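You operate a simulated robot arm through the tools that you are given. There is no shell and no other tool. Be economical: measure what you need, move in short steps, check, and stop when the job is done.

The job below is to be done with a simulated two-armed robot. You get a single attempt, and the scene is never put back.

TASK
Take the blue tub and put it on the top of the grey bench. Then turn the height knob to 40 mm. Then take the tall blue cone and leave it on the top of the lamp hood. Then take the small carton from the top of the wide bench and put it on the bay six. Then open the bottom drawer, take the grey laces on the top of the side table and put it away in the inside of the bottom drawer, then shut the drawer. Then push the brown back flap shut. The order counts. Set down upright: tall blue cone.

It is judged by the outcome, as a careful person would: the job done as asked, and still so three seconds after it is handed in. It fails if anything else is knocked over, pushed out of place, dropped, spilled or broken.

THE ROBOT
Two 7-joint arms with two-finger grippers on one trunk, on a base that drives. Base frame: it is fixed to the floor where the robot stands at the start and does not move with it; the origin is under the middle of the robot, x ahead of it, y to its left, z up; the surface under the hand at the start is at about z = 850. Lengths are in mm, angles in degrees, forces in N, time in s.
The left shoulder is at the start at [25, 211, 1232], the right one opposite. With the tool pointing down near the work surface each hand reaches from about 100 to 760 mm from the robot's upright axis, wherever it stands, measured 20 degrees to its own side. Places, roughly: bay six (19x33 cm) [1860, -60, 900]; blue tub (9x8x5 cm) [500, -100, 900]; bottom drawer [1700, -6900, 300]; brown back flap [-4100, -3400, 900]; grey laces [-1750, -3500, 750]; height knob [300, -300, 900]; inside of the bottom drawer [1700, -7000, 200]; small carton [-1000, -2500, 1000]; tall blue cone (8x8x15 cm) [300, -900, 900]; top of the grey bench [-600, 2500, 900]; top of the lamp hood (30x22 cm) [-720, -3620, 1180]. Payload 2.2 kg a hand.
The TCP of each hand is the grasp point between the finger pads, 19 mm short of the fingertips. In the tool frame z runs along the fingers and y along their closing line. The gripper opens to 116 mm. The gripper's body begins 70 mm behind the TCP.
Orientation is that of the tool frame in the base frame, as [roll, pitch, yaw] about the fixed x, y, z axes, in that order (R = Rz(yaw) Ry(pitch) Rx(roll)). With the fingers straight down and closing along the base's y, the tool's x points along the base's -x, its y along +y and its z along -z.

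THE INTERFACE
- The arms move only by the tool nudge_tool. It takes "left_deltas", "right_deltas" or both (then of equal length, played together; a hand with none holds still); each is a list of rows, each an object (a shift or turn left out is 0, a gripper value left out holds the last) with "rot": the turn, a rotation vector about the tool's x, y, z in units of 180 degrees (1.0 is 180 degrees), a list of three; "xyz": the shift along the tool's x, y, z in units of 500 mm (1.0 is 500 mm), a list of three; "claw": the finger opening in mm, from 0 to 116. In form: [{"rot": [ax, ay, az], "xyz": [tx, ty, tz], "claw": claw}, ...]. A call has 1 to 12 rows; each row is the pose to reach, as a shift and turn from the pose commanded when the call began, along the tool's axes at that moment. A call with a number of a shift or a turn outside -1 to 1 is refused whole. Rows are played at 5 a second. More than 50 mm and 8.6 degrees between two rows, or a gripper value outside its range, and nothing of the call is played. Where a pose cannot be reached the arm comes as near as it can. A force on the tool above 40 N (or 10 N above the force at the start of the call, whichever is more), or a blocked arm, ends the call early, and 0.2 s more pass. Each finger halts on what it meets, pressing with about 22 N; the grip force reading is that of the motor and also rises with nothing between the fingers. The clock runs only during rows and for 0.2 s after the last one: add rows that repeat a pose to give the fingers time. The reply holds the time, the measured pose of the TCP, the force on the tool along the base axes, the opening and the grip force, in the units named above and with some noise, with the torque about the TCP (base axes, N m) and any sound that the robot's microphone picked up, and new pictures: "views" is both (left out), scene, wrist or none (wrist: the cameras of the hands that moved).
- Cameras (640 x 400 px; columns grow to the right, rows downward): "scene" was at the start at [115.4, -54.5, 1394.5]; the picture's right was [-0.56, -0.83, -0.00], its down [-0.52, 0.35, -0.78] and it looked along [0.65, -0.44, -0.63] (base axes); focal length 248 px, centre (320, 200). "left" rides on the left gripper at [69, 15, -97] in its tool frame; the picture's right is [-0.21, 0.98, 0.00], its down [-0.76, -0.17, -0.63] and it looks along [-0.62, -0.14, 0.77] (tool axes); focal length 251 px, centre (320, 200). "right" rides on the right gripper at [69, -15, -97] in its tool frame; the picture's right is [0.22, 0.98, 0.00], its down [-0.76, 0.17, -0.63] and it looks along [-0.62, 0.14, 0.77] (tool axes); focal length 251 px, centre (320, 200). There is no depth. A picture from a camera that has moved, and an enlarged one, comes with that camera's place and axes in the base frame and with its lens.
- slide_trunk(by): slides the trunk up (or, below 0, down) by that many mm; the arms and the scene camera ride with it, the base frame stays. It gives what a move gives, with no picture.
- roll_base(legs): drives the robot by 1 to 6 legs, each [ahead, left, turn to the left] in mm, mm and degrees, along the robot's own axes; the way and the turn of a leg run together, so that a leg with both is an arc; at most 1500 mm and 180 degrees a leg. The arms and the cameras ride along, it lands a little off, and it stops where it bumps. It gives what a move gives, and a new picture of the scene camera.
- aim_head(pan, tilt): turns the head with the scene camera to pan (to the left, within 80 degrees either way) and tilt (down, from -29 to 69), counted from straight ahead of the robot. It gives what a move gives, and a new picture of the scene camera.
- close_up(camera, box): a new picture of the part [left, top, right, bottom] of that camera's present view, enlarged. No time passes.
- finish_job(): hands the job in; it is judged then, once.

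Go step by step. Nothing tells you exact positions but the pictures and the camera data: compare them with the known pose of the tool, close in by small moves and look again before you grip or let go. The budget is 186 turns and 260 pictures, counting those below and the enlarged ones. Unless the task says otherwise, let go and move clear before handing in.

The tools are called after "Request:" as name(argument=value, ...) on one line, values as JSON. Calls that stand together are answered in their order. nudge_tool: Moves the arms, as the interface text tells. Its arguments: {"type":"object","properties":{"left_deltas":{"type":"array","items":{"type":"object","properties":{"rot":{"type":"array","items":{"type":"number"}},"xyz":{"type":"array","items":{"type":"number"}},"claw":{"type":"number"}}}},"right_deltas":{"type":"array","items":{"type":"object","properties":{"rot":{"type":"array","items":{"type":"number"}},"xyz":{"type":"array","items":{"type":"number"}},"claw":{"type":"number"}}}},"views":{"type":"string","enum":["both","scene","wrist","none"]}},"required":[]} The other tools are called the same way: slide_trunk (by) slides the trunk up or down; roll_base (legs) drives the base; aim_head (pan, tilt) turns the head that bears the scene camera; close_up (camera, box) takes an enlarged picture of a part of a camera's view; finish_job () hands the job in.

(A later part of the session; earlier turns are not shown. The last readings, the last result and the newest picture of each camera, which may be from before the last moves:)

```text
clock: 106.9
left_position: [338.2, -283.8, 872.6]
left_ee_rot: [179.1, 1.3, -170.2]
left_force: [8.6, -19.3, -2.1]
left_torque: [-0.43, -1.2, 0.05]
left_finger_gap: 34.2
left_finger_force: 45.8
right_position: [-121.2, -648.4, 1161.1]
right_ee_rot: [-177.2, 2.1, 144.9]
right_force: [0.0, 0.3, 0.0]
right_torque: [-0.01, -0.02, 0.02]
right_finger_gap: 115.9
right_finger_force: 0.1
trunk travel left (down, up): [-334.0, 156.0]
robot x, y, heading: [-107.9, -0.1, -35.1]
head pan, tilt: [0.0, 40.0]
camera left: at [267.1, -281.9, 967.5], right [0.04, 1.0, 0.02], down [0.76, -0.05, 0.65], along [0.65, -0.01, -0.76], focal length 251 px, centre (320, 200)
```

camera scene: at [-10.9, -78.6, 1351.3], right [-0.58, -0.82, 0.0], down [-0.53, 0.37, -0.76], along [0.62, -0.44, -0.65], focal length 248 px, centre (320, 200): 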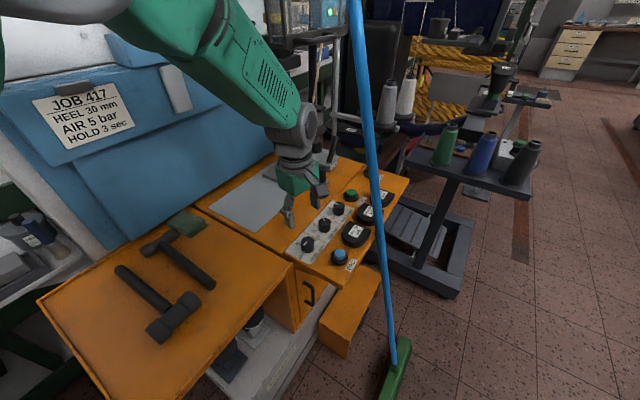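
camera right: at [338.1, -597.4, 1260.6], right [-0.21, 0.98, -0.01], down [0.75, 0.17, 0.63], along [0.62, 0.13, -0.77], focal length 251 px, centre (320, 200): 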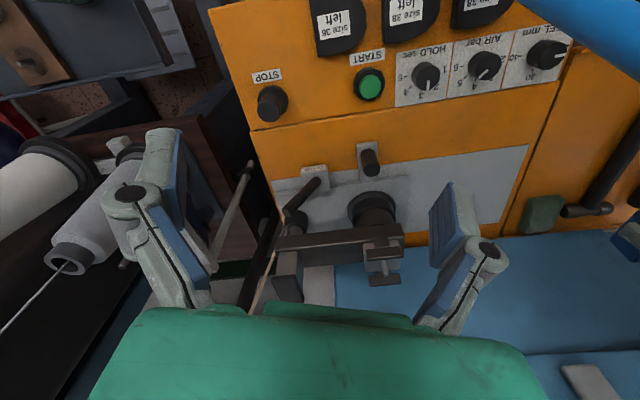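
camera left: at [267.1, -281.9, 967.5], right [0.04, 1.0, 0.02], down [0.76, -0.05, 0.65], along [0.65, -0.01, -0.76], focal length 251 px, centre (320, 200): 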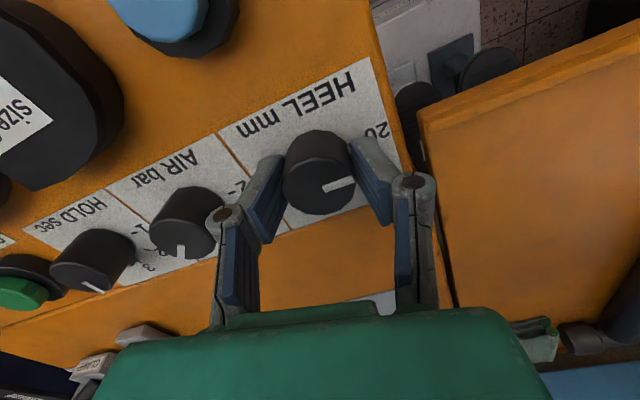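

Gripped at 34 mm with slight side load; I relieve 4 mm and turn clockwise 45°.

Request:
nudge_tool(left_deltas=[{"rot": [0, 0, 0.0], "xyz": [0, -0.008, 0], "claw": 20}, {"rot": [0, 0, 0.042], "xyz": [0, -0.008, 0], "claw": 20}, {"rot": [0, 0, 0.084], "xyz": [0, -0.008, 0], "claw": 20}, {"rot": [0, 0, 0.126], "xyz": [0, -0.008, 0], "claw": 20}, {"rot": [0, 0, 0.168], "xyz": [0, -0.008, 0], "claw": 20}, {"rot": [0, 0, 0.21], "xyz": [0, -0.008, 0], "claw": 20}, {"rot": [0, 0, 0.25], "xyz": [0, -0.008, 0], "claw": 20}, {"rot": [0, 0, 0.25], "xyz": [0, -0.008, 0], "claw": 20}], views="wrist")

```text
clock: 108.7
left_position: [337.2, -285.6, 873.0]
left_ee_rot: [178.3, 0.1, 144.8]
left_force: [14.2, -4.1, -5.4]
left_torque: [-0.51, -0.87, -0.04]
left_finger_gap: 34.5
left_finger_force: 44.9
right_position: [-120.8, -647.3, 1161.6]
right_ee_rot: [-177.2, 2.1, 144.7]
right_force: [-0.1, 0.9, -0.3]
right_torque: [0.0, 0.01, 0.03]
right_finger_gap: 116.0
right_finger_force: 0.0
trunk travel left (down, up): [-334.0, 156.0]
robot x, y, heading: [-113.8, 0.2, -35.2]
head pan, tilt: [0.0, 40.0]
camera left: at [289.4, -235.6, 969.3], right [0.74, 0.67, 0.03], down [0.51, -0.59, 0.63], along [0.44, -0.45, -0.78], focal length 251 px, centre (320, 200)
```

left: 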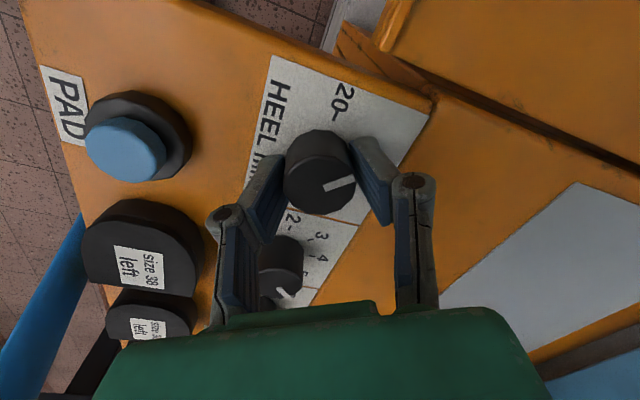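

The knob turns with the fingers. I continue clockwise, another 88°.

Request:
nudge_tool(left_deltas=[{"rot": [0, 0, 0.044], "claw": 20}, {"rot": [0, 0, 0.088], "claw": 20}, {"rot": [0, 0, 0.132], "claw": 20}, {"rot": [0, 0, 0.176], "claw": 20}, {"rot": [0, 0, 0.22], "claw": 20}, {"rot": [0, 0, 0.264], "claw": 20}, {"rot": [0, 0, 0.308], "claw": 20}, {"rot": [0, 0, 0.352], "claw": 20}, {"rot": [0, 0, 0.396], "claw": 20}, {"rot": [0, 0, 0.44], "claw": 20}, {"rot": [0, 0, 0.484], "claw": 20}, {"rot": [0, 0, 0.484], "claw": 20}], views="wrist")

```text
clock: 111.3
left_position: [333.2, -286.5, 873.0]
left_ee_rot: [179.9, -1.7, 57.6]
left_force: [-16.7, -14.4, -1.3]
left_torque: [-0.62, 0.64, -0.02]
left_finger_gap: 33.9
left_finger_force: 45.5
right_position: [-123.9, -649.6, 1160.7]
right_ee_rot: [-177.2, 2.3, 144.7]
right_force: [0.4, 0.1, 0.8]
right_torque: [0.04, 0.04, -0.02]
right_finger_gap: 116.2
right_finger_force: 0.1
trunk travel left (down, up): [-334.0, 156.0]
robot x, y, heading: [-115.0, 1.4, -35.0]
head pan, tilt: [0.0, 40.0]
camera left: at [382.7, -238.5, 971.1], right [0.71, -0.71, 0.0], down [-0.56, -0.56, 0.61], along [-0.43, -0.43, -0.79], focal length 251 px, centre (320, 200)
```

left: 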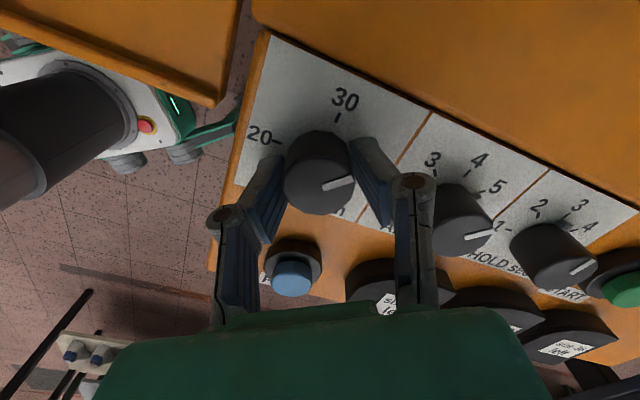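

Turned ~133° so far; pointer is now ~45° short of 40. I turn another 30° and re-measure.

Request:
nudge_tool(left_deltas=[{"rot": [0, 0, 0.042], "xyz": [0.006, 0.004, 0], "claw": 20}, {"rot": [0, 0, 0.084], "xyz": [0.006, 0.004, 0], "claw": 20}, {"rot": [0, 0, 0.126], "xyz": [0.006, 0.004, 0], "claw": 20}, {"rot": [0, 0, 0.167], "xyz": [0.006, 0.004, 0], "claw": 20}, {"rot": [0, 0, 0.167], "xyz": [0.006, 0.004, 0], "claw": 20}], views="wrist")

Request:
close_up(camera="left", box=[220, 60, 460, 240])

```text
clock: 112.5
left_position: [334.5, -284.3, 873.7]
left_ee_rot: [-179.2, -1.4, 27.4]
left_force: [-33.5, -3.7, -12.5]
left_torque: [0.01, 0.17, 0.01]
left_finger_gap: 33.6
left_finger_force: 45.0
right_position: [-125.3, -647.0, 1161.0]
right_ee_rot: [-177.2, 2.4, 144.8]
right_force: [0.3, 0.7, -0.6]
right_torque: [0.03, -0.01, 0.02]
right_finger_gap: 115.8
right_finger_force: 0.0
trunk travel left (down, up): [-334.0, 156.0]
robot x, y, heading: [-110.9, -0.3, -34.9]
head pan, tilt: [0.0, 40.0]
camera left: at [402.9, -267.9, 970.5], right [0.26, -0.97, -0.02], down [-0.76, -0.22, 0.62], along [-0.6, -0.15, -0.79], focal length 251 px, centre (320, 200)
```

left: 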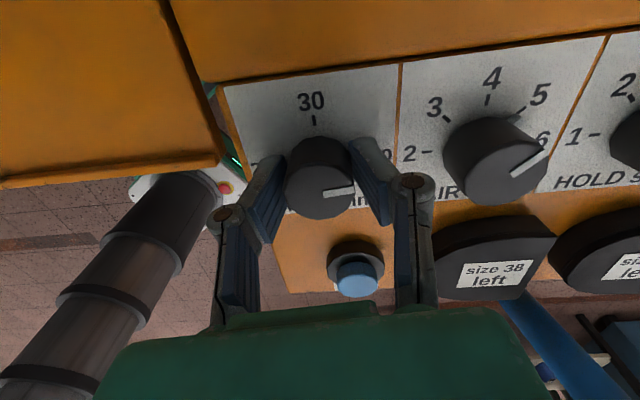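

```text
2.22 times, centred on (340, 150) of left
camera zoom: at [402.9, -267.9, 970.5], right [0.26, -0.97, -0.02], down [-0.76, -0.22, 0.62], along [-0.6, -0.15, -0.79], focal length 559 px, centre (276, 311)
```

zoom: 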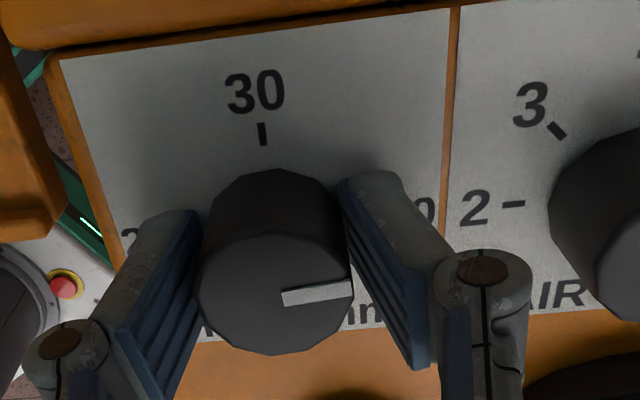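

Pointer now appears within a few degrees of 40. I release and rise to inspect it properly.

Request:
nudge_tool(left_deltas=[{"claw": 60}, {"claw": 60}, {"claw": 60}, {"xyz": [0, 0, -0.05], "claw": 60}, {"xyz": [0, 0, -0.14], "claw": 60}, {"xyz": [0, 0, -0.14], "claw": 60}], views="wrist")

Request:
close_up(camera="left", box=[220, 20, 460, 200])

Request:
close_up(camera="scene", box=[270, 190, 370, 280])

```text
clock: 113.9
left_position: [341.5, -283.2, 942.7]
left_ee_rot: [-179.4, -1.6, 27.6]
left_force: [0.3, -0.4, 0.0]
left_torque: [0.0, -0.01, 0.02]
left_finger_gap: 60.2
left_finger_force: 0.0
right_position: [-119.2, -644.8, 1162.3]
right_ee_rot: [-177.1, 2.1, 144.8]
right_force: [0.2, -0.2, 0.2]
right_torque: [-0.01, -0.01, -0.02]
right_finger_gap: 116.0
right_finger_force: 0.1
trunk travel left (down, up): [-334.0, 156.0]
robot x, y, heading: [-110.7, -0.0, -35.2]
head pan, tilt: [0.0, 40.0]
camera left: at [408.4, -267.1, 1040.4], right [0.26, -0.96, -0.02], down [-0.76, -0.22, 0.61], along [-0.6, -0.15, -0.79], focal length 251 px, centre (320, 200)
```

left: 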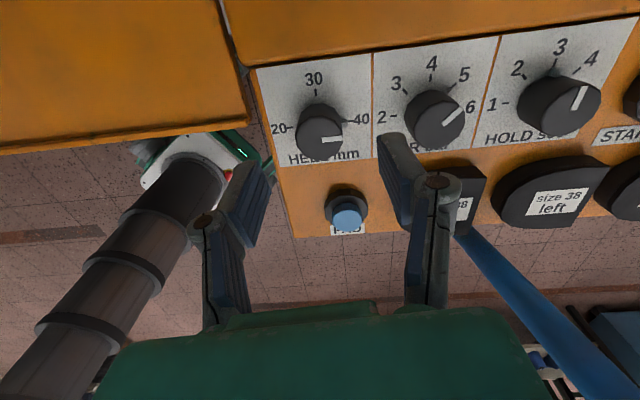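

```text
2.22 times, centred on (340, 110) of left
camera zoom: at [408.4, -267.1, 1040.4], right [0.26, -0.96, -0.02], down [-0.76, -0.22, 0.61], along [-0.6, -0.15, -0.79], focal length 559 px, centre (276, 400)
```

zoom: 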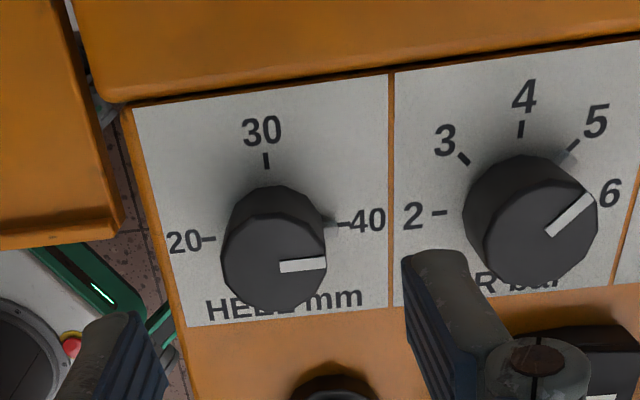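

```text
4.44 times, centred on (320, 235) of scene
camera zoom: at [-6.7, -73.9, 1351.2], right [-0.58, -0.82, 0.0], down [-0.53, 0.37, -0.76], along [0.62, -0.44, -0.65], focal length 1102 px, centre (320, 44)
```

zoom: 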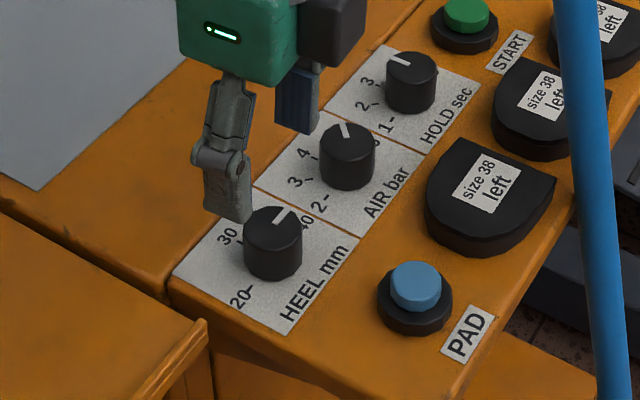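

The knob's pointer sits exactly at 40. Now the tall blue cone: I raise and unwind the left wrist, then back off and drive round the broom to the cone table.

Request:
nudge_tool(left_deltas=[{"rot": [0, 0, -0.044], "xyz": [0, 0, -0.08]}, {"rot": [0, 0, -0.088], "xyz": [0, 0, -0.16]}, {"rot": [0, 0, -0.132], "xyz": [0, 0, -0.24]}, {"rot": [0, 0, -0.176], "xyz": [0, 0, -0.3]}, {"rot": [0, 0, -0.22], "xyz": [0, 0, -0.36]}, {"rot": [0, 0, -0.264], "xyz": [0, 0, -0.36]}, {"rot": [0, 0, -0.308], "xyz": [0, 0, -0.36]}, {"rot": [0, 0, -0.352], "xyz": [0, 0, -0.36]}, {"rot": [0, 0, -0.396], "xyz": [0, 0, -0.36]}, {"rot": [0, 0, -0.44], "xyz": [0, 0, -0.36]}, {"rot": [0, 0, -0.484], "xyz": [0, 0, -0.36]}, {"rot": [0, 0, -0.528], "xyz": [0, 0, -0.36]}], views="none")

Request:
roll_base(legs=[[-500, 0, 0]])

```text
clock: 116.5
left_position: [341.5, -285.3, 1129.9]
left_ee_rot: [179.3, 0.2, 123.7]
left_force: [-0.4, 0.1, 0.4]
left_torque: [0.01, 0.0, 0.01]
left_finger_gap: 60.3
left_finger_force: 0.0
right_position: [-121.2, -644.7, 1162.3]
right_ee_rot: [-177.0, 2.2, 144.8]
right_force: [0.8, 0.0, -0.6]
right_torque: [0.02, 0.01, -0.02]
right_finger_gap: 116.2
right_finger_force: 0.1
trunk travel left (down, up): [-334.0, 156.0]
robot x, y, heading: [-112.7, 1.7, -35.4]
head pan, tilt: [0.0, 40.0]
```

```text
clock: 119.4
left_position: [-66.3, 4.2, 1126.4]
left_ee_rot: [179.3, -0.2, 123.6]
left_force: [-0.6, 0.9, -0.4]
left_torque: [0.0, 0.0, 0.03]
left_finger_gap: 60.1
left_finger_force: 0.0
right_position: [-528.4, -358.0, 1162.0]
right_ee_rot: [-177.1, 2.2, 145.0]
right_force: [-1.4, 0.3, -0.5]
right_torque: [0.0, 0.03, 0.01]
right_finger_gap: 116.0
right_finger_force: 0.0
trunk travel left (down, up): [-334.0, 156.0]
robot x, y, heading: [-524.4, 286.0, -34.6]
head pan, tilt: [0.0, 40.0]
camera scene: at [-419.2, 210.7, 1351.3], right [-0.57, -0.82, 0.0], down [-0.53, 0.37, -0.76], along [0.63, -0.44, -0.65], focal length 248 px, centre (320, 200)
```

scene: 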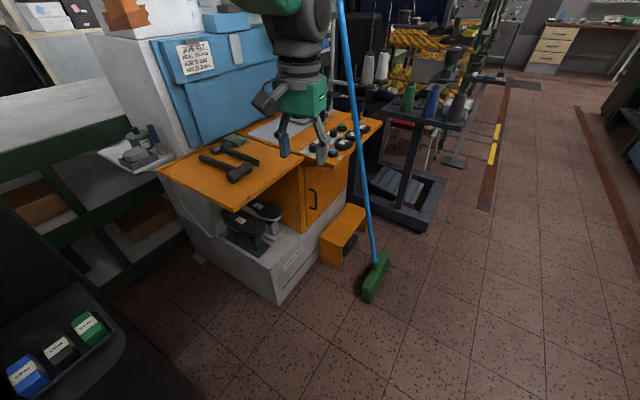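

I retract the left hand to keep it out of the way, then drive around the broom toward the cone table's west side.

Request:
nudge_tool(left_deltas=[{"rot": [0, 0, -0.023], "xyz": [0.092, 0.015, 0]}, {"rot": [0, 0, -0.046], "xyz": [0.184, 0.03, 0]}, {"rot": [0, 0, -0.07], "xyz": [0.276, 0.045, 0]}, {"rot": [0, 0, -0.093], "xyz": [0.368, 0.06, 0]}, {"rot": [0, 0, -0.117], "xyz": [0.46, 0.075, 0]}], views="none")

Request:
roll_base(legs=[[0, 0, -40], [1165, -236, 0]])

Request:
aim_head(pan=60, tilt=30)

```text
clock: 120.6
left_position: [-163.4, 223.5, 1127.4]
left_ee_rot: [179.6, 0.2, 144.8]
left_force: [0.0, -0.1, -0.2]
left_torque: [-0.07, 0.0, 0.02]
left_finger_gap: 60.0
left_finger_force: 0.2
right_position: [-527.8, -352.5, 1165.1]
right_ee_rot: [-176.8, 2.5, 145.0]
right_force: [0.0, -0.5, 0.7]
right_torque: [0.03, 0.03, -0.01]
right_finger_gap: 116.1
right_finger_force: 0.0
trunk travel left (down, up): [-334.0, 156.0]
robot x, y, heading: [-520.2, 287.8, -34.9]
head pan, tilt: [0.0, 40.0]
```

```text
clock: 128.5
left_position: [-219.8, -1190.0, 1128.8]
left_ee_rot: [179.3, 0.2, 104.5]
left_force: [-0.6, 0.2, 0.0]
left_torque: [-0.03, -0.01, 0.0]
left_finger_gap: 60.0
left_finger_force: 0.0
right_position: [-869.5, -1393.4, 1163.8]
right_ee_rot: [-177.1, 2.5, 104.8]
right_force: [-0.4, -0.1, 0.3]
right_torque: [-0.01, -0.02, -0.03]
right_finger_gap: 116.0
right_finger_force: 0.1
trunk travel left (down, up): [-334.0, 156.0]
robot x, y, heading: [-447.8, -908.1, -75.2]
head pan, tilt: [0.0, 40.0]
camera scene: at [-419.2, -1030.0, 1351.5], right [-0.97, -0.26, 0.0], down [-0.16, 0.62, -0.76], along [0.2, -0.74, -0.64], focal length 248 px, centre (320, 200)
```

scene: 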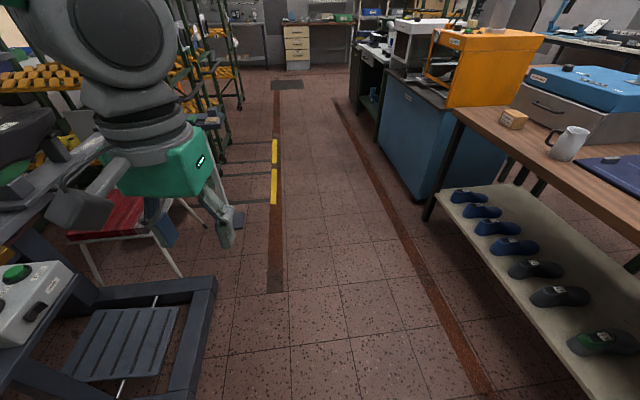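

```text
clock: 129.8
left_position: [-218.0, -1188.5, 1129.0]
left_ee_rot: [179.4, 0.2, 104.6]
left_force: [0.2, -0.2, -0.3]
left_torque: [-0.02, 0.02, 0.03]
left_finger_gap: 60.0
left_finger_force: 0.0
right_position: [-870.1, -1391.2, 1164.6]
right_ee_rot: [-177.0, 2.5, 104.8]
right_force: [0.6, -0.5, 0.3]
right_torque: [-0.01, 0.01, -0.02]
right_finger_gap: 116.1
right_finger_force: 0.0
trunk travel left (down, up): [-334.0, 156.0]
robot x, y, heading: [-449.0, -905.3, -75.0]
head pan, tilt: [60.0, 30.0]
camera scene: at [-352.4, -971.4, 1367.1], right [-0.26, -0.96, 0.0], down [-0.48, 0.13, -0.87], along [0.84, -0.23, -0.5], focal length 248 px, centre (320, 200)
```

scene: 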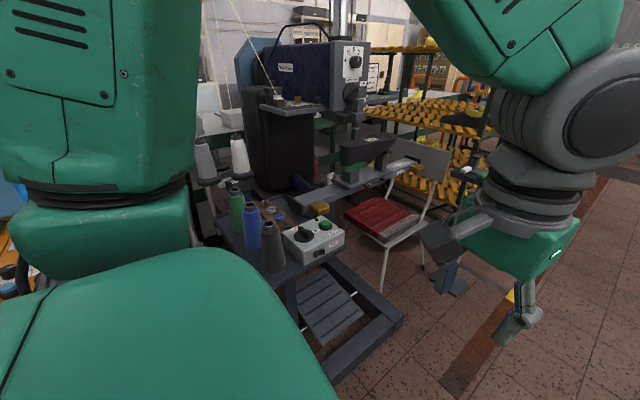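

Cones on the cart: green ≈[421,-886], blue ≈[316,-937], grey ≈[209,-984]. I turn to face +x and move so the blue cone is about 560 mm ahead.

Request:
roll_base(legs=[[0, 0, 75], [190, -30, 0]])

Request:
aim_head(pan=0, tilt=40)

```text
clock: 134.6
left_position: [73.6, -789.5, 1127.9]
left_ee_rot: [179.6, 0.4, 179.5]
left_force: [0.3, -1.1, 0.0]
left_torque: [-0.02, 0.03, 0.0]
left_finger_gap: 59.9
left_finger_force: 0.0
right_position: [98.8, -1469.4, 1166.3]
right_ee_rot: [-176.9, 2.4, 179.6]
right_force: [-0.3, -0.2, -0.9]
right_torque: [0.0, -0.02, 0.02]
right_finger_gap: 115.7
right_finger_force: 0.1
trunk travel left (down, up): [-334.0, 156.0]
robot x, y, heading: [-257.5, -935.4, -0.4]
head pan, tilt: [60.0, 30.0]
camera scene: at [-172.0, -859.9, 1367.0], right [0.86, -0.51, 0.0], down [-0.25, -0.43, -0.87], along [0.44, 0.75, -0.5], focal length 248 px, centre (320, 200)
```

scene: 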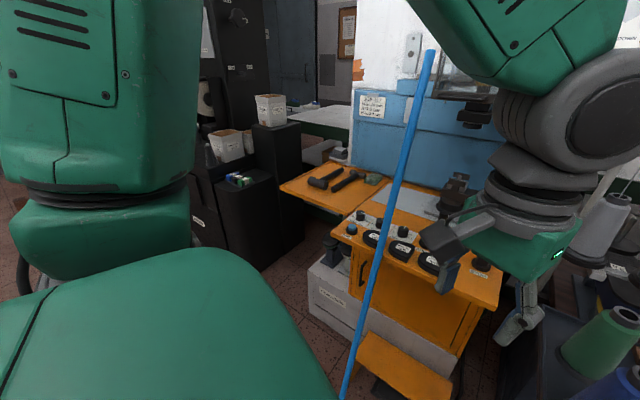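

```text
clock: 135.9
left_position: [73.2, -790.2, 1127.9]
left_ee_rot: [179.4, 0.4, 179.4]
left_force: [-0.3, 0.0, -0.1]
left_torque: [0.02, 0.02, 0.01]
left_finger_gap: 59.8
left_finger_force: 0.0
right_position: [98.7, -1471.3, 1165.4]
right_ee_rot: [-177.0, 2.6, 179.5]
right_force: [-0.5, 0.1, -0.6]
right_torque: [-0.03, -0.01, 0.02]
right_finger_gap: 116.1
right_finger_force: 0.1
trunk travel left (down, up): [-334.0, 156.0]
robot x, y, heading: [-259.0, -934.7, -0.3]
head pan, tilt: [0.0, 40.0]
camera scene: at [-130.9, -942.2, 1351.5], right [-0.01, -1.0, 0.0], down [-0.64, 0.01, -0.76], along [0.76, 0.0, -0.64], focal length 248 px, centre (320, 200)
```

scene: 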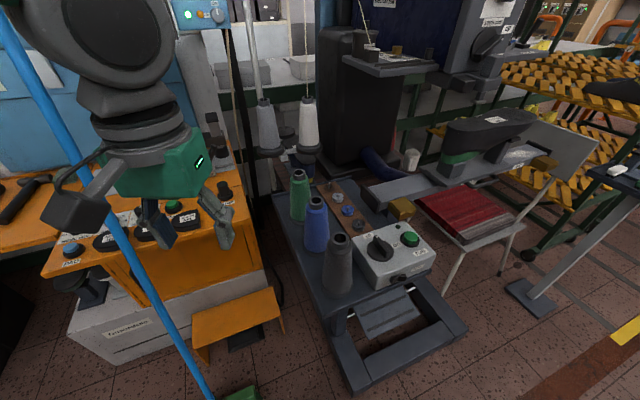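

The blue cone stands about at [310,-935], between green and grey. I bring the right hand in above the cart at height.

Request:
nudge_tool(right_deltas=[{"rot": [-0.0015, 0.0013, 0], "xyz": [-0.024, 0.086, 0]}, {"rot": [-0.003, 0.0026, 0], "xyz": [-0.048, 0.172, 0]}, {"rot": [-0.0045, 0.004, 0], "xyz": [-0.072, 0.258, 0]}, {"rot": [-0.006, 0.005, 0], "xyz": [-0.096, 0.344, 0]}, {"rot": [-0.0075, 0.0065, 0], "xyz": [-0.12, 0.43, 0]}, {"rot": [-0.009, 0.008, 0], "xyz": [-0.144, 0.516, 0]}, {"rot": [-0.0105, 0.009, 0], "xyz": [-0.168, 0.602, 0]}, {"rot": [-0.012, 0.0105, 0], "xyz": [-0.192, 0.688, 0]}, {"rot": [-0.0135, 0.012, 0], "xyz": [-0.216, 0.774, 0]}, {"rot": [-0.015, 0.013, 0], "xyz": [-0.24, 0.86, 0]}, {"rot": [-0.0165, 0.014, 0], "xyz": [-0.262, 0.942, 0]}, {"rot": [-0.0165, 0.014, 0], "xyz": [-0.262, 0.942, 0]}], views="both")

```text
clock: 138.5
left_position: [73.0, -788.1, 1128.9]
left_ee_rot: [179.5, 0.5, 179.5]
left_force: [0.0, -0.1, -0.1]
left_torque: [0.0, -0.01, 0.02]
left_finger_gap: 60.1
left_finger_force: 0.0
right_position: [233.1, -999.7, 1146.1]
right_ee_rot: [-179.9, 0.1, 179.5]
right_force: [-1.0, 0.7, 1.1]
right_torque: [0.01, 0.01, 0.04]
right_finger_gap: 115.8
right_finger_force: 0.0
trunk travel left (down, up): [-334.0, 156.0]
robot x, y, heading: [-259.1, -942.1, -0.7]
head pan, tilt: [0.0, 40.0]
camera scene: at [-130.9, -936.9, 1351.5], right [-0.01, -1.0, 0.0], down [-0.64, 0.0, -0.76], along [0.76, -0.01, -0.64], focal length 248 px, centre (320, 200)
camera right: at [163.5, -1013.4, 1242.0], right [-0.21, 0.98, 0.0], down [0.76, 0.16, 0.63], along [0.62, 0.13, -0.77], focal length 251 px, centre (320, 200)
```

scene: 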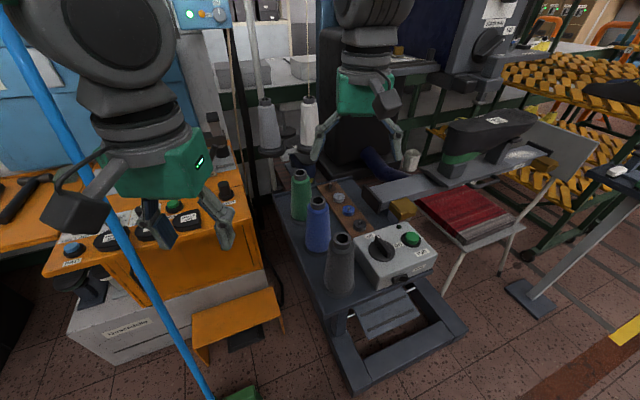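
right: 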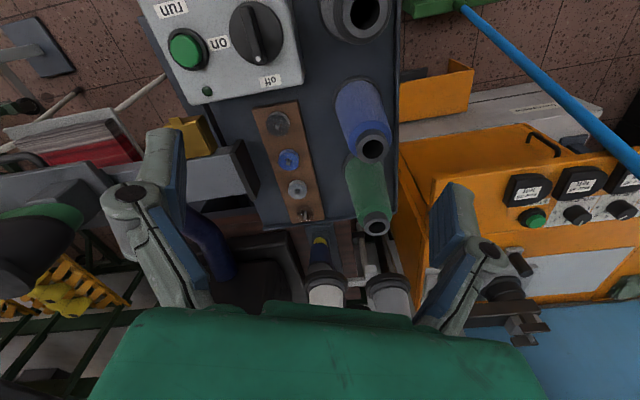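

Triangulated: blue cone axis at [267,-937], top at z≈1013. I move the right hand above it, turned 22° so the fingers straddle across the row of cones.

Request:
nudge_tool(right_deltas=[{"rot": [0, 0, -0.042], "xyz": [-0.023, 0.042, 0.03], "claw": 84}, {"rot": [0, 0, -0.084], "xyz": [-0.046, 0.084, 0.09], "claw": 84}, {"rot": [0, 0, -0.125], "xyz": [-0.068, 0.126, 0.15], "claw": 84}, {"rot": [0, 0, -0.125], "xyz": [-0.068, 0.126, 0.15], "claw": 84}, {"rot": [0, 0, -0.125], "xyz": [-0.068, 0.126, 0.15], "claw": 84}], views="wrist")

```text
clock: 139.7
left_position: [72.6, -786.4, 1129.3]
left_ee_rot: [179.5, 0.4, 179.4]
left_force: [0.4, -0.7, -0.3]
left_torque: [0.01, 0.01, 0.01]
left_finger_gap: 59.8
left_finger_force: 0.1
right_position: [279.5, -950.0, 1087.8]
right_ee_rot: [178.1, 1.5, -159.9]
right_force: [0.0, 0.0, 0.6]
right_torque: [-0.01, -0.01, -0.01]
right_finger_gap: 84.2
right_finger_force: 0.1
trunk travel left (down, up): [-334.0, 156.0]
robot x, y, heading: [-255.8, -941.1, -0.6]
head pan, tilt: [0.0, 40.0]
camera right: at [217.5, -992.2, 1181.5], right [-0.54, 0.84, 0.03], down [0.65, 0.39, 0.66], along [0.54, 0.37, -0.75], focal length 251 px, centre (320, 200)
```

right: 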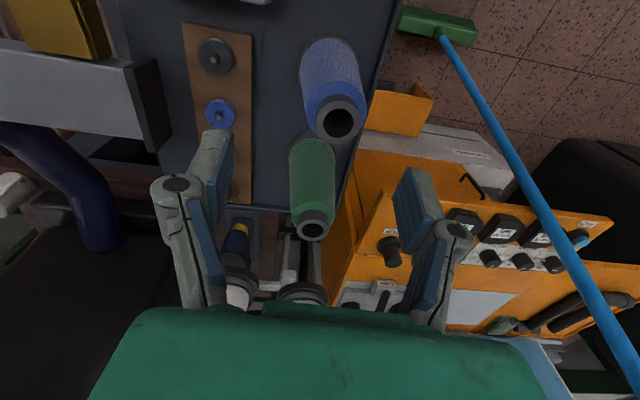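

Aligning (small correction) and descending to just above the cone top.

Request:
nudge_tool(right_deltas=[{"rot": [0.0105, 0.008, 0], "xyz": [0.014, 0.025, 0.02], "claw": 84}, {"rot": [0.0105, 0.008, 0], "xyz": [0.014, 0.025, 0.08], "claw": 84}, {"rot": [0.0105, 0.008, 0], "xyz": [0.014, 0.025, 0.08], "claw": 84}, {"rot": [0.0105, 0.008, 0], "xyz": [0.014, 0.025, 0.08], "claw": 84}], views="wrist")

```text
clock: 140.9
left_position: [70.5, -787.4, 1129.6]
left_ee_rot: [179.5, 0.5, 179.3]
left_force: [-0.2, 0.3, 0.6]
left_torque: [0.0, 0.01, 0.0]
left_finger_gap: 60.0
left_finger_force: 0.1
right_position: [273.3, -950.4, 1047.9]
right_ee_rot: [178.6, -0.2, -161.6]
right_force: [-0.8, -0.3, 0.6]
right_torque: [0.0, 0.03, -0.02]
right_finger_gap: 84.2
right_finger_force: 0.0
trunk travel left (down, up): [-334.0, 156.0]
robot x, y, heading: [-258.0, -938.2, -0.4]
head pan, tilt: [0.0, 40.0]
stopped in row 4 (right hand): the arm was blocked; the commanded pose is now the measured one
camera right: at [213.1, -989.5, 1144.3], right [-0.51, 0.86, 0.02], down [0.67, 0.38, 0.63], along [0.53, 0.34, -0.77], focal length 251 px, centre (320, 200)
```

right: 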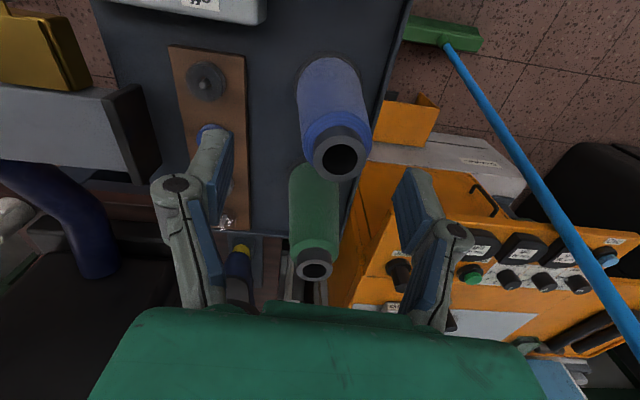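

The arm hit a limit toward the centreline. I raise slightly, strafe the base left 80 mm, and come back with the arm.

Request:
nudge_tool(right_deltas=[{"xyz": [0, 0, -0.06]}, {"xyz": [0, 0, -0.08]}], views="none")

Request:
roll_base(legs=[[0, 80, 0]])

Request:
nudge_tool(right_deltas=[{"xyz": [0.02, -0.06, 0], "claw": 84}, {"xyz": [0.04, -0.124, 0], "claw": 84}, {"xyz": [0.04, -0.124, 0], "claw": 84}, {"xyz": [0.04, -0.124, 0], "claw": 84}], views="wrist")

```text
clock: 141.5
left_position: [71.0, -787.2, 1130.6]
left_ee_rot: [179.5, 0.5, 179.4]
left_force: [-0.3, 0.9, -0.5]
left_torque: [-0.03, -0.03, -0.01]
left_finger_gap: 59.9
left_finger_force: 0.0
right_position: [271.5, -948.8, 1090.2]
right_ee_rot: [178.8, -0.1, -161.2]
right_force: [0.0, 0.3, 0.1]
right_torque: [-0.02, 0.04, -0.03]
right_finger_gap: 84.0
right_finger_force: 0.1
trunk travel left (down, up): [-334.0, 156.0]
robot x, y, heading: [-259.0, -935.8, -0.4]
head pan, tilt: [0.0, 40.0]
```

```text
clock: 142.6
left_position: [68.8, -750.5, 1134.7]
left_ee_rot: [177.8, 0.7, 179.2]
left_force: [0.4, -0.3, 0.4]
left_torque: [0.08, 0.02, -0.04]
left_finger_gap: 59.9
left_finger_force: 0.0
right_position: [271.7, -911.5, 1089.8]
right_ee_rot: [177.3, 0.5, -161.3]
right_force: [0.7, -2.5, 1.3]
right_torque: [0.12, 0.05, -0.02]
right_finger_gap: 83.9
right_finger_force: 0.0
trunk travel left (down, up): [-334.0, 156.0]
robot x, y, heading: [-256.6, -864.3, -0.4]
head pan, tilt: [0.0, 40.0]
camera scene: at [-131.4, -887.3, 1351.5], right [-0.01, -1.0, -0.01], down [-0.64, 0.02, -0.77], along [0.77, 0.0, -0.64], focal length 248 px, centre (320, 200)
```

scene: 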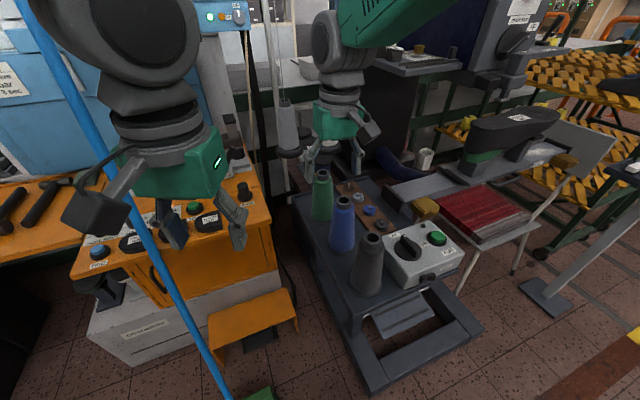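

```text
clock: 143.8
left_position: [65.9, -737.5, 1132.9]
left_ee_rot: [178.7, 0.9, 179.1]
left_force: [-0.7, 0.6, -0.4]
left_torque: [-0.04, -0.03, -0.01]
left_finger_gap: 60.1
left_finger_force: 0.1
right_position: [268.5, -964.0, 1090.7]
right_ee_rot: [178.2, 0.5, -161.6]
right_force: [-1.5, 0.8, -0.8]
right_torque: [-0.06, -0.03, -0.04]
right_finger_gap: 83.8
right_finger_force: 0.0
trunk travel left (down, up): [-334.0, 156.0]
robot x, y, heading: [-258.0, -875.2, -0.2]
head pan, tilt: [0.0, 40.0]
stopped in row 4 (right hand): the arm was blocked; the commanded pose is now the measured one
camera right: at [207.4, -1003.9, 1186.7], right [-0.51, 0.86, 0.03], down [0.67, 0.38, 0.64], along [0.54, 0.35, -0.77], focal length 251 px, centre (320, 200)
```

right: 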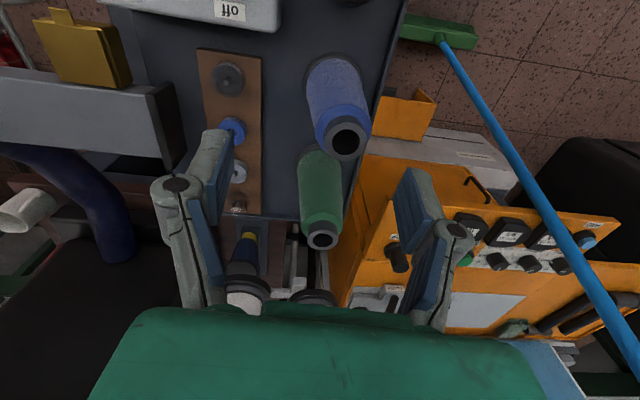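

Request:
nudge_tool(right_deltas=[{"xyz": [-0.007, 0.024, 0.0], "claw": 84}, {"xyz": [-0.014, 0.048, 0.03], "claw": 84}, {"xyz": [-0.014, 0.048, 0.06], "claw": 84}, {"xyz": [-0.014, 0.048, 0.06], "claw": 84}, {"xyz": [-0.014, 0.048, 0.06], "claw": 84}, {"xyz": [-0.014, 0.048, 0.06], "claw": 84}], views="wrist")

```text
clock: 145.2
left_position: [65.6, -761.8, 1135.7]
left_ee_rot: [177.7, 1.1, 178.9]
left_force: [0.3, -0.5, -0.2]
left_torque: [0.05, -0.02, 0.02]
left_finger_gap: 60.0
left_finger_force: 0.1
right_position: [270.0, -963.9, 1060.6]
right_ee_rot: [177.3, 0.7, -161.8]
right_force: [0.0, -2.1, 1.4]
right_torque: [0.07, 0.01, 0.0]
right_finger_gap: 84.2
right_finger_force: 0.1
trunk travel left (down, up): [-334.0, 156.0]
robot x, y, heading: [-256.3, -878.0, -0.5]
head pan, tilt: [0.0, 40.0]
camera right: at [208.1, -1004.2, 1155.8], right [-0.51, 0.86, 0.04], down [0.67, 0.36, 0.65], along [0.54, 0.36, -0.76], focal length 251 px, centre (320, 200)
```

right: 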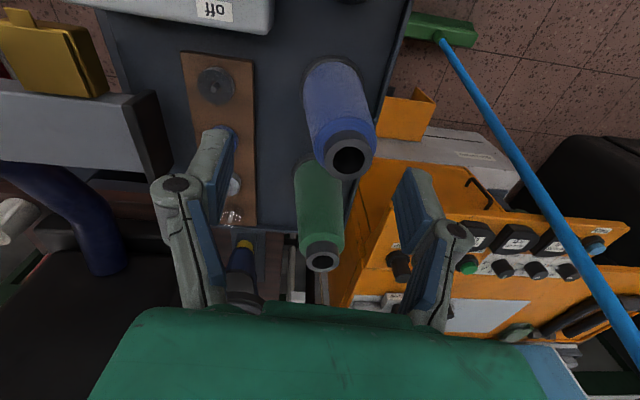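

The body is still swaying; I hold for it to settle.

Request:
nudge_tool(right_deltas=[{}, {}, {}, {}, {}, {}], views="none")

Request:
nudge_tool(right_deltas=[{}, {}, {}, {}, {}, {}], views="none")

Request:
nudge_tool(right_deltas=[{}, {}, {}, {}, {}, {}], views="wrist")

```text
clock: 146.8
left_position: [63.3, -725.0, 1132.9]
left_ee_rot: [179.2, 0.9, 179.3]
left_force: [-1.0, 0.4, -0.3]
left_torque: [0.0, 0.0, 0.01]
left_finger_gap: 59.9
left_finger_force: 0.0
right_position: [266.3, -925.7, 1063.1]
right_ee_rot: [178.7, 0.4, -161.5]
right_force: [0.1, 0.1, 0.4]
right_torque: [0.01, -0.03, -0.01]
right_finger_gap: 84.1
right_finger_force: 0.0
trunk travel left (down, up): [-334.0, 156.0]
robot x, y, heading: [-255.3, -866.7, -0.2]
head pan, tilt: [0.0, 40.0]
stopped in row 6 (right hand): the arm was blocked; the commanded pose is now the measured one
```

```text
clock: 148.2
left_position: [62.4, -729.3, 1131.2]
left_ee_rot: [178.9, 0.6, 179.4]
left_force: [0.3, 0.2, 1.0]
left_torque: [0.02, -0.01, 0.02]
left_finger_gap: 60.2
left_finger_force: 0.0
right_position: [264.5, -929.1, 1063.3]
right_ee_rot: [178.3, 0.4, -161.2]
right_force: [-0.1, 0.5, 0.5]
right_torque: [-0.03, 0.01, -0.02]
right_finger_gap: 84.0
right_finger_force: 0.1
trunk travel left (down, up): [-334.0, 156.0]
robot x, y, heading: [-258.6, -868.1, -0.5]
head pan, tilt: [0.0, 40.0]
```

```text
clock: 149.6
left_position: [63.3, -747.3, 1133.3]
left_ee_rot: [178.2, 0.8, 179.2]
left_force: [0.6, -0.1, 0.2]
left_torque: [0.02, -0.01, 0.0]
left_finger_gap: 60.0
left_finger_force: 0.1
right_position: [266.9, -946.9, 1062.6]
right_ee_rot: [177.8, 0.7, -161.5]
right_force: [-0.2, -1.7, -0.6]
right_torque: [0.09, -0.02, 0.02]
right_finger_gap: 83.7
right_finger_force: 0.1
trunk travel left (down, up): [-334.0, 156.0]
robot x, y, heading: [-258.5, -872.3, -0.5]
head pan, tilt: [0.0, 40.0]
camera right: at [205.1, -987.3, 1157.3], right [-0.51, 0.86, 0.04], down [0.67, 0.37, 0.65], along [0.54, 0.36, -0.76], focal length 251 px, centre (320, 200)
```

right: 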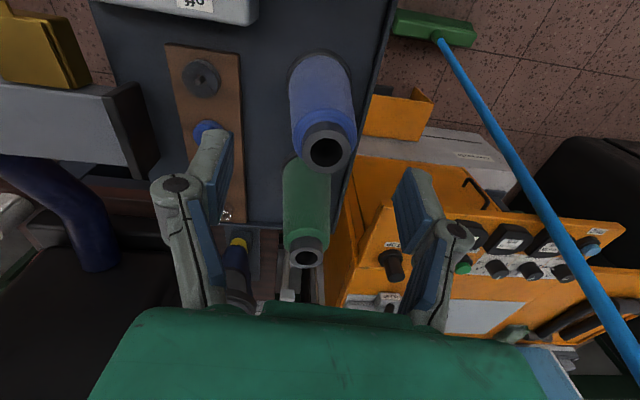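

The sway after lateral moves damps slowly. I let time pass without commanding the right arm.

Request:
nudge_tool(left_deltas=[{}, {}, {}, {}, {}, {}, {}, {}, {}, {}, {}, {}], views="none")

Request:
nudge_tool(left_deltas=[{}, {}, {}, {}, {}, {}, {}, {}, {}, {}, {}, {}], views="none")

Request:
nudge_tool(left_deltas=[{}, {}, {}, {}, {}, {}, {}, {}, {}, {}, {}, {}], views="none")

Request:
nudge_tool(left_deltas=[{}, {}, {}, {}, {}, {}], views="none")

```text
clock: 152.2
left_position: [62.7, -739.8, 1132.7]
left_ee_rot: [178.5, 0.9, 179.2]
left_force: [0.3, -0.6, -0.5]
left_torque: [0.0, -0.01, 0.02]
left_finger_gap: 60.2
left_finger_force: 0.2
right_position: [265.7, -940.7, 1062.7]
right_ee_rot: [178.0, 0.5, -161.4]
right_force: [-0.2, 1.1, 0.7]
right_torque: [0.03, 0.0, 0.02]
right_finger_gap: 83.9
right_finger_force: 0.2
trunk travel left (down, up): [-334.0, 156.0]
robot x, y, heading: [-256.6, -866.1, -0.2]
head pan, tilt: [0.0, 40.0]
```

```text
clock: 154.8
left_position: [64.0, -734.1, 1133.7]
left_ee_rot: [178.8, 0.9, 179.2]
left_force: [-0.1, -0.4, 0.2]
left_torque: [0.0, 0.0, 0.0]
left_finger_gap: 60.1
left_finger_force: 0.0
right_position: [266.3, -934.1, 1063.5]
right_ee_rot: [178.3, 0.6, -161.5]
right_force: [-0.1, -0.3, -0.8]
right_torque: [0.01, 0.01, 0.0]
right_finger_gap: 83.9
right_finger_force: 0.0
trunk travel left (down, up): [-334.0, 156.0]
robot x, y, heading: [-256.6, -870.5, -0.5]
head pan, tilt: [0.0, 40.0]
```

```text
clock: 157.4
left_position: [63.2, -728.9, 1131.8]
left_ee_rot: [179.0, 0.9, 179.2]
left_force: [-0.3, -0.7, -1.4]
left_torque: [0.0, 0.04, 0.0]
left_finger_gap: 59.9
left_finger_force: 0.1
right_position: [266.6, -930.4, 1061.8]
right_ee_rot: [178.5, 0.5, -161.4]
right_force: [-0.1, -0.1, -0.1]
right_torque: [0.01, 0.03, -0.01]
right_finger_gap: 84.1
right_finger_force: 0.0
trunk travel left (down, up): [-334.0, 156.0]
robot x, y, heading: [-258.5, -868.6, -0.5]
head pan, tilt: [0.0, 40.0]
```

```text
clock: 158.8
left_position: [63.6, -734.3, 1132.4]
left_ee_rot: [178.6, 0.8, 179.1]
left_force: [0.6, -0.4, 0.4]
left_torque: [-0.01, 0.01, 0.01]
left_finger_gap: 59.9
left_finger_force: 0.0
right_position: [265.3, -933.8, 1063.1]
right_ee_rot: [178.2, 0.6, -161.4]
right_force: [0.1, -0.3, -0.4]
right_torque: [-0.02, -0.03, 0.01]
right_finger_gap: 84.0
right_finger_force: 0.0
trunk travel left (down, up): [-334.0, 156.0]
robot x, y, heading: [-259.8, -868.3, -0.4]
head pan, tilt: [0.0, 40.0]
```

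Settled within a few mm, centred over the cone. Descending vertically onto it.

Request:
nudge_tool(right_deltas=[{"xyz": [0.004, -0.013, 0.03], "claw": 84}, {"xyz": [0.004, -0.013, 0.06], "claw": 84}, {"xyz": [0.004, -0.013, 0.09], "claw": 84}, {"xyz": [0.004, -0.013, 0.09], "claw": 84}], views="wrist")

```text
clock: 159.8
left_position: [63.8, -731.9, 1132.4]
left_ee_rot: [178.7, 0.8, 179.2]
left_force: [-0.2, -0.1, 0.6]
left_torque: [-0.02, 0.02, 0.03]
left_finger_gap: 60.2
left_finger_force: 0.0
right_position: [266.7, -937.0, 1017.0]
right_ee_rot: [178.3, 0.3, -161.4]
right_force: [-0.6, 0.2, -0.3]
right_torque: [0.0, 0.04, 0.01]
right_finger_gap: 83.7
right_finger_force: 0.2
trunk travel left (down, up): [-334.0, 156.0]
robot x, y, heading: [-253.2, -869.2, -0.3]
head pan, tilt: [0.0, 40.0]
camera right: at [205.1, -976.8, 1112.7], right [-0.51, 0.86, 0.03], down [0.67, 0.38, 0.64], along [0.54, 0.35, -0.77], focal length 251 px, centre (320, 200)
```

right: 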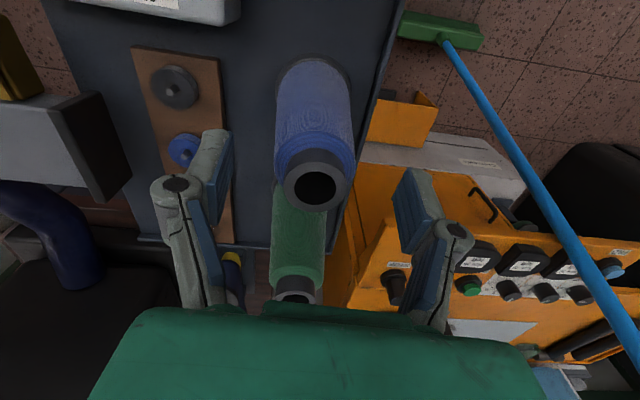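

Perfectly centred at the cone's top. Descending 32 mm more and closing.

Request:
nudge_tool(right_deltas=[{"xyz": [0, -0.002, 0.034], "claw": 84}, {"xyz": [0, -0.002, 0.066], "claw": 84}, {"xyz": [0, -0.002, 0.066], "claw": 20}, {"xyz": [0, -0.002, 0.066], "claw": 20}, {"xyz": [0, -0.002, 0.066], "claw": 20}, {"xyz": [0, -0.002, 0.066], "claw": 20}], views="wrist")

```text
clock: 161.2
left_position: [63.8, -733.9, 1132.8]
left_ee_rot: [178.9, 0.7, 179.3]
left_force: [0.5, -0.4, -0.5]
left_torque: [0.03, 0.0, -0.03]
left_finger_gap: 60.1
left_finger_force: 0.1
right_position: [266.8, -938.6, 984.7]
right_ee_rot: [178.3, 0.5, -161.4]
right_force: [-0.3, 0.4, 0.1]
right_torque: [-0.02, 0.02, 0.01]
right_finger_gap: 51.9
right_finger_force: 22.1
trunk travel left (down, up): [-334.0, 156.0]
robot x, y, heading: [-256.6, -868.8, -0.2]
head pan, tilt: [0.0, 40.0]
camera right: at [205.8, -977.4, 1079.6], right [-0.52, 0.86, 0.03], down [0.67, 0.38, 0.64], along [0.54, 0.35, -0.77], focal length 251 px, centre (320, 200)
```

right: 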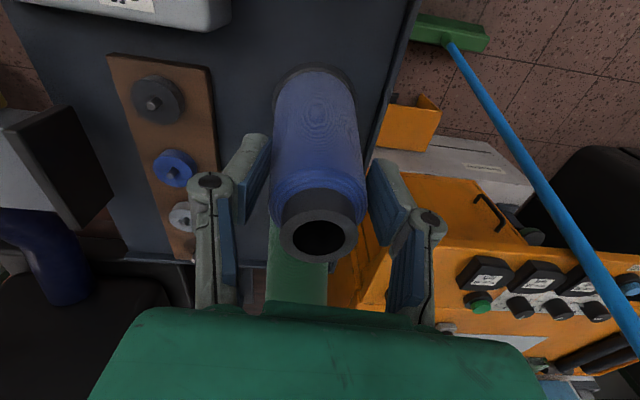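

Gripped at 52 mm. Lifting straight up.

Request:
nudge_tool(right_deltas=[{"xyz": [0, 0, -0.03], "claw": 20}, {"xyz": [0, 0, -0.09], "claw": 20}, {"xyz": [0, 0, -0.17], "claw": 20}, {"xyz": [0, 0, -0.25], "claw": 20}, {"xyz": [0, 0, -0.33], "claw": 20}, {"xyz": [0, 0, -0.36], "claw": 20}], views="wrist")

```text
clock: 162.6
left_position: [63.5, -731.6, 1133.1]
left_ee_rot: [178.8, 0.7, 179.2]
left_force: [0.3, -0.1, -0.2]
left_torque: [-0.03, 0.03, 0.0]
left_finger_gap: 59.9
left_finger_force: 0.1
right_position: [265.1, -943.6, 1165.2]
right_ee_rot: [178.3, 0.4, -161.4]
right_force: [-0.7, -1.1, -2.0]
right_torque: [-0.01, 0.01, 0.03]
right_finger_gap: 51.6
right_finger_force: 22.1
trunk travel left (down, up): [-334.0, 156.0]
robot x, y, heading: [-261.1, -867.1, -0.5]
head pan, tilt: [0.0, 40.0]
camera right: at [205.4, -983.8, 1260.3], right [-0.52, 0.86, 0.03], down [0.67, 0.38, 0.64], along [0.54, 0.35, -0.77], focal length 251 px, centre (320, 200)
```

right: 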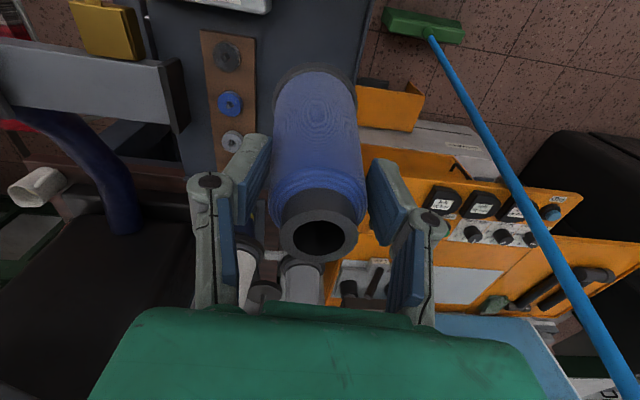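

Cone held. I pull it in closer, back away from the cart, turn to face down the aisle, and look for the lamp hood.

Request:
nudge_tool(right_deltas=[{"xyz": [0.08, -0.03, 0], "claw": 20}, {"xyz": [0.16, -0.06, 0], "claw": 20}, {"xyz": [0.24, -0.09, 0], "claw": 20}], views="none")

Request:
roll_base(legs=[[-260, 0, 0], [0, 0, -90]])

Request:
aim_head(pan=-10, tilt=20)

```text
clock: 163.4
left_position: [63.4, -734.6, 1133.6]
left_ee_rot: [178.7, 0.8, 179.1]
left_force: [-0.2, -0.1, 0.7]
left_torque: [0.01, -0.04, 0.0]
left_finger_gap: 60.2
left_finger_force: 0.1
right_position: [165.6, -1027.4, 1163.8]
right_ee_rot: [178.1, 0.6, -161.3]
right_force: [-1.1, -0.3, -2.7]
right_torque: [0.0, 0.01, 0.02]
right_finger_gap: 52.0
right_finger_force: 22.2
trunk travel left (down, up): [-334.0, 156.0]
robot x, y, heading: [-254.7, -872.3, -0.4]
head pan, tilt: [0.0, 40.0]
```

```text
clock: 169.1
left_position: [-380.2, -1186.3, 1133.2]
left_ee_rot: [178.9, 1.0, 89.4]
left_force: [0.1, -0.5, -0.3]
left_torque: [0.03, 0.01, 0.04]
left_finger_gap: 59.8
left_finger_force: 0.0
right_position: [-671.4, -1290.9, 1162.0]
right_ee_rot: [178.2, 0.5, 108.8]
right_force: [-0.3, -0.7, -2.9]
right_torque: [0.01, 0.02, 0.02]
right_finger_gap: 51.5
right_finger_force: 22.0
trunk travel left (down, up): [-334.0, 156.0]
robot x, y, heading: [-516.6, -867.6, -90.4]
head pan, tilt: [0.0, 40.0]
camera scene: at [-516.2, -994.6, 1351.4], right [-1.0, 0.0, 0.0], down [0.0, 0.65, -0.76], along [0.0, -0.76, -0.65], focal length 248 px, centre (320, 200)
```

scene: 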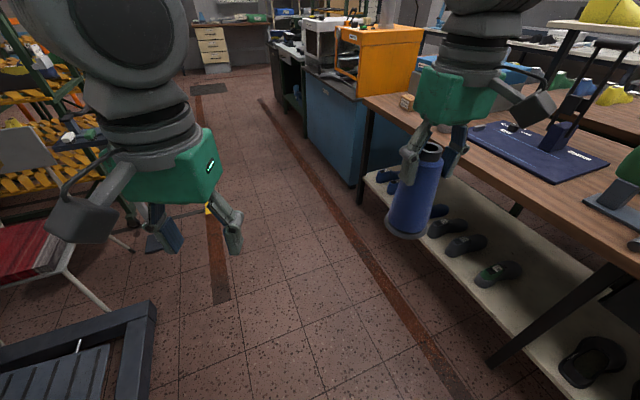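

```text
clock: 169.9
left_position: [-379.5, -1185.1, 1131.9]
left_ee_rot: [178.7, 0.6, 89.5]
left_force: [-0.3, 0.1, 1.3]
left_torque: [-0.01, -0.03, -0.04]
left_finger_gap: 60.3
left_finger_force: 0.1
right_position: [-672.2, -1288.9, 1162.6]
right_ee_rot: [178.4, 0.6, 108.8]
right_force: [0.0, -0.8, -1.8]
right_torque: [0.03, 0.01, 0.03]
right_finger_gap: 51.5
right_finger_force: 21.5
trunk travel left (down, up): [-334.0, 156.0]
robot x, y, heading: [-518.9, -865.3, -90.1]
head pan, tilt: [-10.0, 20.0]
camera scene: at [-532.4, -1001.1, 1382.8], right [-0.98, 0.18, 0.0], down [0.06, 0.34, -0.94], along [-0.17, -0.92, -0.35], focal length 248 px, centre (320, 200)
```

scene: 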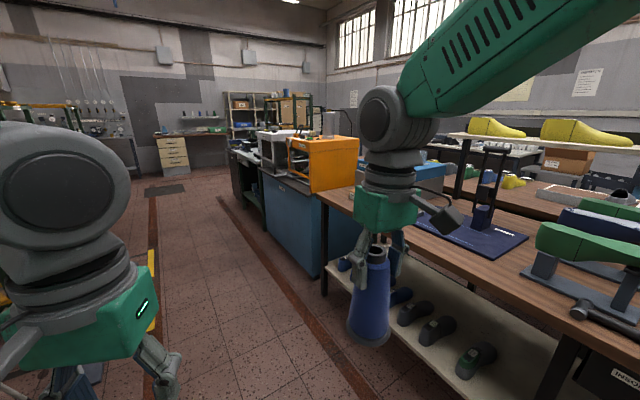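

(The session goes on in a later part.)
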